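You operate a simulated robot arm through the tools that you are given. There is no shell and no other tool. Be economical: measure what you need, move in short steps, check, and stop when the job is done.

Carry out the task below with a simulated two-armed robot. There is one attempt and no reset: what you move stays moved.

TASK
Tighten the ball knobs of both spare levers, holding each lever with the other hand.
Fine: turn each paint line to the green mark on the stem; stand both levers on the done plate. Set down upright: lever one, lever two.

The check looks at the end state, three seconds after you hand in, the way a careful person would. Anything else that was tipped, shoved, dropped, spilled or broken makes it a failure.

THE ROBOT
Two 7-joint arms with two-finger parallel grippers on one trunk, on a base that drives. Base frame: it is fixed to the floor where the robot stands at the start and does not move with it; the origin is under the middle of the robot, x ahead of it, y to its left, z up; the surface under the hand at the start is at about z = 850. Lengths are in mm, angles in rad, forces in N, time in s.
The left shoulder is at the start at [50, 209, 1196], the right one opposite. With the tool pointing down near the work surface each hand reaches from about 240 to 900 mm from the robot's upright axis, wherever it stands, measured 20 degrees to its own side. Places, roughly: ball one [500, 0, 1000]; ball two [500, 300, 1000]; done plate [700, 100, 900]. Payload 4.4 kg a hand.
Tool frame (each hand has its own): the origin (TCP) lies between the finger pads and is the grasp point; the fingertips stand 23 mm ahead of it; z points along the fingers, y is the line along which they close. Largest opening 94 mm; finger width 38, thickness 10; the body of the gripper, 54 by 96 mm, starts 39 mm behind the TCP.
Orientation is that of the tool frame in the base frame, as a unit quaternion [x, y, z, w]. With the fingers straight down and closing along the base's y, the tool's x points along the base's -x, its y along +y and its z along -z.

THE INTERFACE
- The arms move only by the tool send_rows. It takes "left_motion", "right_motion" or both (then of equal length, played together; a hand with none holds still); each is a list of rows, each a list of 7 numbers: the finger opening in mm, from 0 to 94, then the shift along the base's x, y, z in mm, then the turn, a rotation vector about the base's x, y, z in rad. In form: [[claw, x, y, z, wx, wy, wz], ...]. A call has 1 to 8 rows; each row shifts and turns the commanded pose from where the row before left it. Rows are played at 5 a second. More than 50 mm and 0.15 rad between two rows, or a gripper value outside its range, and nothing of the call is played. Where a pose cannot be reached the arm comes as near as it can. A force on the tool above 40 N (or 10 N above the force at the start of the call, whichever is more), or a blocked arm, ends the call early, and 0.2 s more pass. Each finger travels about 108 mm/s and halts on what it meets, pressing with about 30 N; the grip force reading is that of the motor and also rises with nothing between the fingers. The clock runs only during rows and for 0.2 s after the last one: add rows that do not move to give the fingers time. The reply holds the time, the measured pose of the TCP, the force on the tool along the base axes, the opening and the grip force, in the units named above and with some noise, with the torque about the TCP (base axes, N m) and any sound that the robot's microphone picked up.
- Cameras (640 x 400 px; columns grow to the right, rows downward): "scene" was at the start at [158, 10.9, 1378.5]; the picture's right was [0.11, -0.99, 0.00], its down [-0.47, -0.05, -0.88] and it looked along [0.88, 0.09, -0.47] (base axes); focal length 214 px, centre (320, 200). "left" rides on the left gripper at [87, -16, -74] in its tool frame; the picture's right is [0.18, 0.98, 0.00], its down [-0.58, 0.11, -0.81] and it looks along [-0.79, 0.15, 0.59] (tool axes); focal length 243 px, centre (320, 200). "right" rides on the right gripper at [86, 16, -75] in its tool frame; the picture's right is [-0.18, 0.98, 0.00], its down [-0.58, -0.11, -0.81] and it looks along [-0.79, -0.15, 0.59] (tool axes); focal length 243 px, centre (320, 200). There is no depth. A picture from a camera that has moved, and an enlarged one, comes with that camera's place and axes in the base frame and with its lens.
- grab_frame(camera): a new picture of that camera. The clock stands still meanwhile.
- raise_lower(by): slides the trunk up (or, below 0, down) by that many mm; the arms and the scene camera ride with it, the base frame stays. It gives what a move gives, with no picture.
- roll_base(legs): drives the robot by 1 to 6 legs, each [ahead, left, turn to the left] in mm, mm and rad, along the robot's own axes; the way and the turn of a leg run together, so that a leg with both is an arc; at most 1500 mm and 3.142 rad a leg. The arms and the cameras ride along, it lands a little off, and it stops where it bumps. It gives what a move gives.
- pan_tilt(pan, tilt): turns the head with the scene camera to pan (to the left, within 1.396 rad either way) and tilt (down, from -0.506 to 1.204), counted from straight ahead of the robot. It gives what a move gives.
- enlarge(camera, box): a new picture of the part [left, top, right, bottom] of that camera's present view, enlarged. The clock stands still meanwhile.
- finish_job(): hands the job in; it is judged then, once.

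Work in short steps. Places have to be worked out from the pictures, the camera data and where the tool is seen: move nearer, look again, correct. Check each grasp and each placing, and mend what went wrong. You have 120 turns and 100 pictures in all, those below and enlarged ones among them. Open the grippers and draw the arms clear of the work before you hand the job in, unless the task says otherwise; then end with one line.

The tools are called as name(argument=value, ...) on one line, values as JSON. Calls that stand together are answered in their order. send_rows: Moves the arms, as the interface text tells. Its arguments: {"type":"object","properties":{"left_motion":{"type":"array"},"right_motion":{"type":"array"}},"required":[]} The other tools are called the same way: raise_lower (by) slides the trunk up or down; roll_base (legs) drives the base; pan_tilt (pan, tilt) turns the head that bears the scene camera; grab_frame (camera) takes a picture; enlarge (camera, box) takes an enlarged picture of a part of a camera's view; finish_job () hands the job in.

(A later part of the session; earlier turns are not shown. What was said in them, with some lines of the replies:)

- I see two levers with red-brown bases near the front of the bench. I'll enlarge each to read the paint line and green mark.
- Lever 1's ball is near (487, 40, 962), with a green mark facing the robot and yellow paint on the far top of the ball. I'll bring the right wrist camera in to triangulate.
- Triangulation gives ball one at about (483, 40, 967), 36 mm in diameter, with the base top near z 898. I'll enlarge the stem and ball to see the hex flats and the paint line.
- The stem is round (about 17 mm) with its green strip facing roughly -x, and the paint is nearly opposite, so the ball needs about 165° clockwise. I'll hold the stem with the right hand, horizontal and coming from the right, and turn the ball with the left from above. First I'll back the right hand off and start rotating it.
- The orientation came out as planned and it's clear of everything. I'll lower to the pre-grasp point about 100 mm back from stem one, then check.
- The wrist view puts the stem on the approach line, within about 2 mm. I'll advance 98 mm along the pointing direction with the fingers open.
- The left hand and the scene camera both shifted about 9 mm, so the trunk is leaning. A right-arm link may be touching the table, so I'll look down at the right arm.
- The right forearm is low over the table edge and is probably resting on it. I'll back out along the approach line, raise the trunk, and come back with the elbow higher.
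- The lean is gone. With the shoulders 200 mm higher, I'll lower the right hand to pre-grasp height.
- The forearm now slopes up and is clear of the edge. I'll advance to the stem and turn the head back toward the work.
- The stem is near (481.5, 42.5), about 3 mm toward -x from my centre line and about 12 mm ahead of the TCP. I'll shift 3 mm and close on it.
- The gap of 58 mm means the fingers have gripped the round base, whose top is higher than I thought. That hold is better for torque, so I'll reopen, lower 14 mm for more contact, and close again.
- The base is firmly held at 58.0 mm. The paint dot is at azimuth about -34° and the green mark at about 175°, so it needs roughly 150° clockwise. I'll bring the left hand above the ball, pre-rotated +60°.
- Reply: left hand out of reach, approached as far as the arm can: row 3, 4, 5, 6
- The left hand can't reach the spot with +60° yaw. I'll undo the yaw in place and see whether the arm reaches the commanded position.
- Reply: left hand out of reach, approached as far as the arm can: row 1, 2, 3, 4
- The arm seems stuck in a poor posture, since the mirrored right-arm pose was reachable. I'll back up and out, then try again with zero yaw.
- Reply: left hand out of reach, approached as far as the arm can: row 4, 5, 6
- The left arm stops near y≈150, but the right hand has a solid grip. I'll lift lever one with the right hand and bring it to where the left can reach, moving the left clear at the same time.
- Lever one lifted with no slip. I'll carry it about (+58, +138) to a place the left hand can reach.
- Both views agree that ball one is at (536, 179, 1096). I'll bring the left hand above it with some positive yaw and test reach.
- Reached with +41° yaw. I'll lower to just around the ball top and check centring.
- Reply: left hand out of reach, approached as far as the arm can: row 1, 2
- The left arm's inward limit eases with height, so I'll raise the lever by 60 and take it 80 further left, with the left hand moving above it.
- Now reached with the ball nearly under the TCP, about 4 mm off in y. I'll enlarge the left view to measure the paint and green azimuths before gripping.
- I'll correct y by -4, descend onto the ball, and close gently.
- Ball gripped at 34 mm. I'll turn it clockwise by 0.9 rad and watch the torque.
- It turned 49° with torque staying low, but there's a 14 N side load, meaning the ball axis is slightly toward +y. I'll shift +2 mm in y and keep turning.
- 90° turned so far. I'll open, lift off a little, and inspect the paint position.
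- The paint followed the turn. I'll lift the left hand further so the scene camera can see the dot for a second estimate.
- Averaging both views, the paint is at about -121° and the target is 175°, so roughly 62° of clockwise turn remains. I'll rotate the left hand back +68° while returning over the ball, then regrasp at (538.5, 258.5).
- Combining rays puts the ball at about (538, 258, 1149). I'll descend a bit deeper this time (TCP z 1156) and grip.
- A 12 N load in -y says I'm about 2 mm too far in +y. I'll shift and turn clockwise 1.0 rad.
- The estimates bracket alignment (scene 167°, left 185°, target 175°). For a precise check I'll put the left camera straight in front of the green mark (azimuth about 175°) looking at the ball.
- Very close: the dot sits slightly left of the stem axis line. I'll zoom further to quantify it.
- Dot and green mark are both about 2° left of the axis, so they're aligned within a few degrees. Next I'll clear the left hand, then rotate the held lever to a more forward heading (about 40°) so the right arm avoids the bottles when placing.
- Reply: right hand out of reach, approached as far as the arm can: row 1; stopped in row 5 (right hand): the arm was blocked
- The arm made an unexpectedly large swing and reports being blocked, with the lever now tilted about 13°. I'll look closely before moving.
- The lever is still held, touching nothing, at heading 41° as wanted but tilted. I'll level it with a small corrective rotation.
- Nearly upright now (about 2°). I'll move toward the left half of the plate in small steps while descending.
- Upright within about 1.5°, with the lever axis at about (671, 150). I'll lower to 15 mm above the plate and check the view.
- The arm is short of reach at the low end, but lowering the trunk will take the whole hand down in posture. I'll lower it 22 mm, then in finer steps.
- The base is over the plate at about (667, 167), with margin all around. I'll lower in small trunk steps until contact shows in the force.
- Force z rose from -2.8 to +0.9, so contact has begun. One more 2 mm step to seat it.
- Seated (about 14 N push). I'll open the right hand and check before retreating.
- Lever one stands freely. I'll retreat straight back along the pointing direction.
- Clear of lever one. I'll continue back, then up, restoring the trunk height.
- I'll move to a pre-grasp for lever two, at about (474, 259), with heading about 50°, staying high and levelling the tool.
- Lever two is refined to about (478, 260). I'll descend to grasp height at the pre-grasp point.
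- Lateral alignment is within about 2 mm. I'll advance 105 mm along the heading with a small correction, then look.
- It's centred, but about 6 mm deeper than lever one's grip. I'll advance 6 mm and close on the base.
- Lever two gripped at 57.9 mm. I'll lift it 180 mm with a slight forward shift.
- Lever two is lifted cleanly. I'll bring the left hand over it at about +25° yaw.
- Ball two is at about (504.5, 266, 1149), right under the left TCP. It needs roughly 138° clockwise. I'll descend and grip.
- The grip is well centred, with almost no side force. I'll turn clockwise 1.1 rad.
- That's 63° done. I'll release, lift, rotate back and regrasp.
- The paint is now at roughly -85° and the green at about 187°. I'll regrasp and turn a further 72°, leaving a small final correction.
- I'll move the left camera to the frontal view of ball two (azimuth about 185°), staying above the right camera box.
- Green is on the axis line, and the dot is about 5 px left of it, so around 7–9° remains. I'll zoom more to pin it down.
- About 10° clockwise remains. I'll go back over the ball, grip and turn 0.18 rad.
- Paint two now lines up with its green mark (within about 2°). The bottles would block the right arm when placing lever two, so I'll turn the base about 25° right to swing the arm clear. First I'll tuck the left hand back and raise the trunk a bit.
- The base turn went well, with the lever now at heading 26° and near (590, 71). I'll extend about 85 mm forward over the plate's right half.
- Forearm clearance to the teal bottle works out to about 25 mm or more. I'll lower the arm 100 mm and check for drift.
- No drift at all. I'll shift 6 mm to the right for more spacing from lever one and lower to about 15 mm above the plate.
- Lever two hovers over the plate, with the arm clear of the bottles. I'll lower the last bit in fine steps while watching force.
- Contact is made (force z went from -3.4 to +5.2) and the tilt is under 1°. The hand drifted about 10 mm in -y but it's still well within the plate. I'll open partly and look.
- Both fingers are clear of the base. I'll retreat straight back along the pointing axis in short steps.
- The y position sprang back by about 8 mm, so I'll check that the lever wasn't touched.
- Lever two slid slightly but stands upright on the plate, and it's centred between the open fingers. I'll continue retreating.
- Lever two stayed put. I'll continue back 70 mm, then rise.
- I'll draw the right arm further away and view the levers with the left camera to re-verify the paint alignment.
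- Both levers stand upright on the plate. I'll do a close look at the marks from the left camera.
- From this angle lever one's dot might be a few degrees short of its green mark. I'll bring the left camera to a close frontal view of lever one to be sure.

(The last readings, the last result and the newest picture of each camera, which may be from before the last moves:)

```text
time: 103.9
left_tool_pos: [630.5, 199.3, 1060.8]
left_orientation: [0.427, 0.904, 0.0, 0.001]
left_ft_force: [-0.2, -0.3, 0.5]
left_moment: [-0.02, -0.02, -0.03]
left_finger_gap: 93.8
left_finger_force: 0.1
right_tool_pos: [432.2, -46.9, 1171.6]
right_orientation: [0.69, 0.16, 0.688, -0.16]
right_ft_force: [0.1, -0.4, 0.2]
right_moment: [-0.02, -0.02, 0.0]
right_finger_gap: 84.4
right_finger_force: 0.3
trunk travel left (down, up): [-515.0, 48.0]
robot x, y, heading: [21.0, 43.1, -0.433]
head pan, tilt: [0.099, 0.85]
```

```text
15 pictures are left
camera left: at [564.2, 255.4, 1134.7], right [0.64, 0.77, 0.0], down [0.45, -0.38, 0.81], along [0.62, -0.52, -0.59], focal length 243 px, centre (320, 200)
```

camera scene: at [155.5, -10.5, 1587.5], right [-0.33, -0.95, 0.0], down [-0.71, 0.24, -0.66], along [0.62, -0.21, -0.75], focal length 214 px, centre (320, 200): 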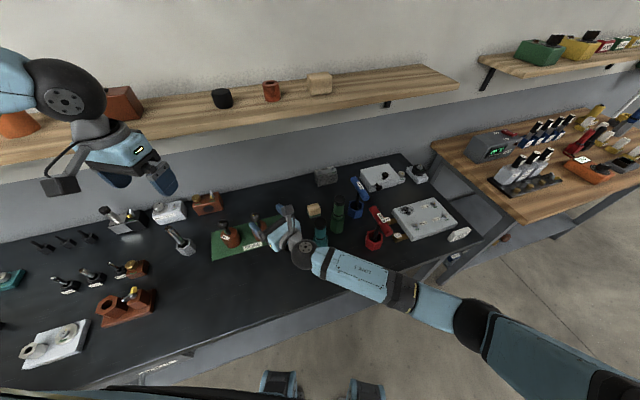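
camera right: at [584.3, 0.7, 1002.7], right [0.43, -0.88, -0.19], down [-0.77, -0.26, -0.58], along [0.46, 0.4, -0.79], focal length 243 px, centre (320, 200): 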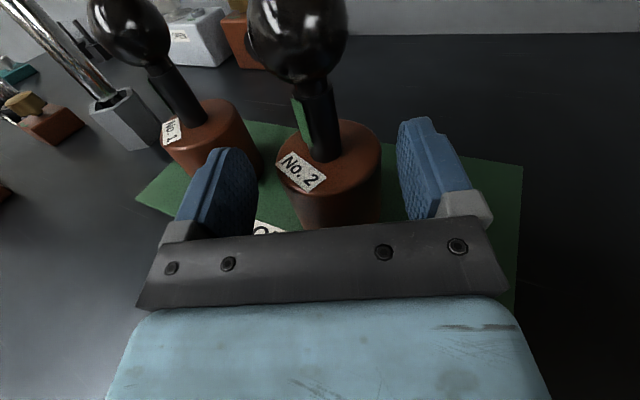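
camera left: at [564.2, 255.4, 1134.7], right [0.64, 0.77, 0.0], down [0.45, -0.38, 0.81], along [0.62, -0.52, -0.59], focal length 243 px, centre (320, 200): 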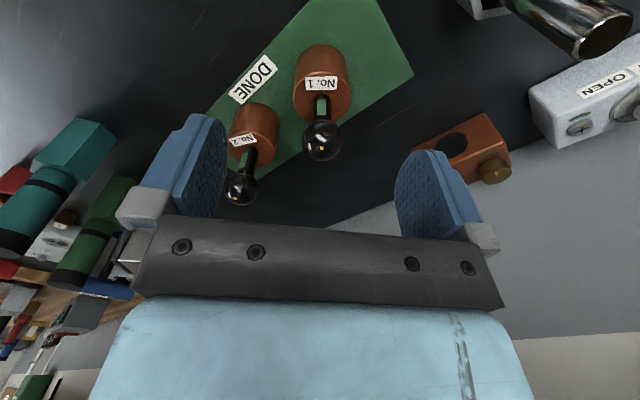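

enlarge(camera="left", box=[296, 88, 348, 166])

```text
5.13 times, centred on (322, 127) of left
camera zoom: at [564.2, 255.4, 1134.7], right [0.64, 0.77, 0.0], down [0.45, -0.38, 0.81], along [0.62, -0.52, -0.59], focal length 1244 px, centre (310, 574)
```

zoom: 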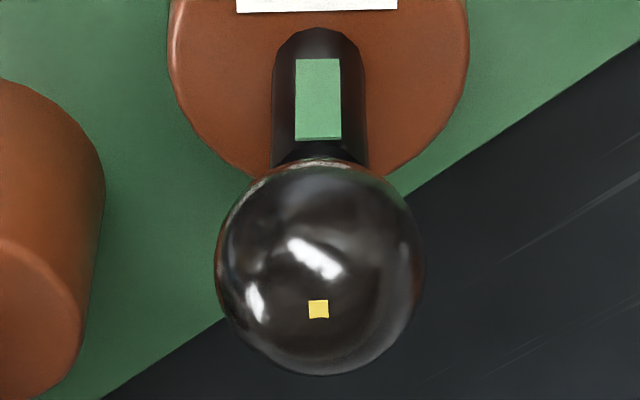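

Lever one's dot lies exactly in line with its green mark. I'll withdraw the left arm up and back.

send_rows(left_motion=[[94, 0, 0, 45, 0, 0, 0], [94, -10, 5, 45, 0, 0, 0], [94, -25, 10, 35, 0, 0, 0], [94, -30, 15, 30, 0, 0, 0], [94, -35, 20, 20, 0, 0, 0], [94, -35, 25, 0, 0, 0, 0]], right_motion=[[94, 0, 0, 0, 0, 0, 0], [94, 0, 0, 0, 0, 0, 0], [94, 0, 0, 0, 0, 0, 0], [94, 0, 0, 0, 0, 0, 0], [94, 0, 0, 0, 0, 0, 0], [94, 0, 0, 0, 0, 0, 0]])

grab_frame(camera="scene")

enlarge(camera="scene", box=[190, 180, 310, 275])

```text
time: 105.3
left_tool_pos: [495.7, 274.6, 1234.3]
left_orientation: [0.427, 0.904, -0.001, 0.002]
left_ft_force: [-0.2, 1.0, 0.6]
left_moment: [-0.01, -0.03, -0.01]
left_finger_gap: 93.8
left_finger_force: 0.1
right_tool_pos: [429.8, -45.8, 1171.7]
right_orientation: [0.69, 0.16, 0.688, -0.158]
right_ft_force: [0.7, -0.3, 0.1]
right_moment: [0.01, 0.02, 0.0]
right_finger_gap: 94.1
right_finger_force: 0.0
trunk travel left (down, up): [-515.0, 48.0]
robot x, y, heading: [17.5, 44.9, -0.432]
head pan, tilt: [0.099, 0.85]
```

```text
13 pictures are left
camera scene: at [153.2, -7.3, 1588.0], right [-0.33, -0.95, 0.0], down [-0.71, 0.24, -0.66], along [0.62, -0.22, -0.75], focal length 214 px, centre (320, 200)
```

scene: 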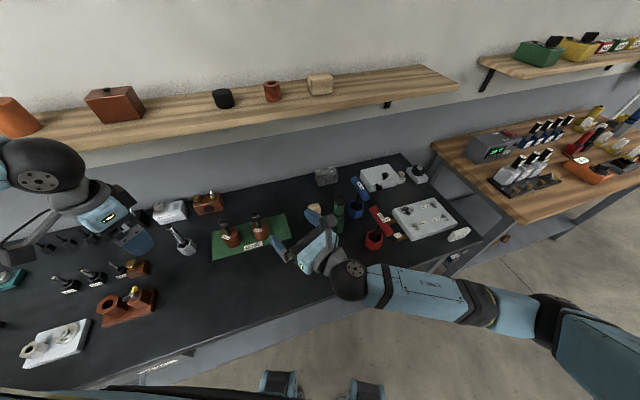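

```text
4.21 times, centred on (250, 228) of scene
camera zoom: at [153.2, -7.3, 1588.0], right [-0.33, -0.95, 0.0], down [-0.71, 0.24, -0.66], along [0.62, -0.22, -0.75], focal length 903 px, centre (615, 84)
```

zoom: 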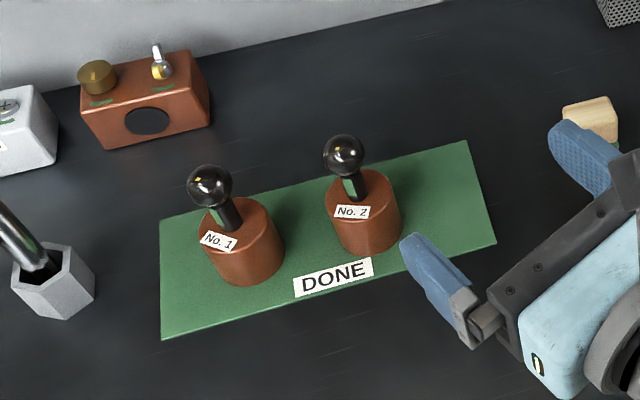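

Both levers stand upright on the plate, both arms are clear, and nothing else was disturbed. Handing in.

finish_job()

```text
The job is handed in.
```

Both ball knobs are tightened until their paint lines meet the green marks: lever one looks exact, lever two is within about 2°. Both levers stand upright on the done plate; lever two slid slightly as the hand withdrew but stayed upright.
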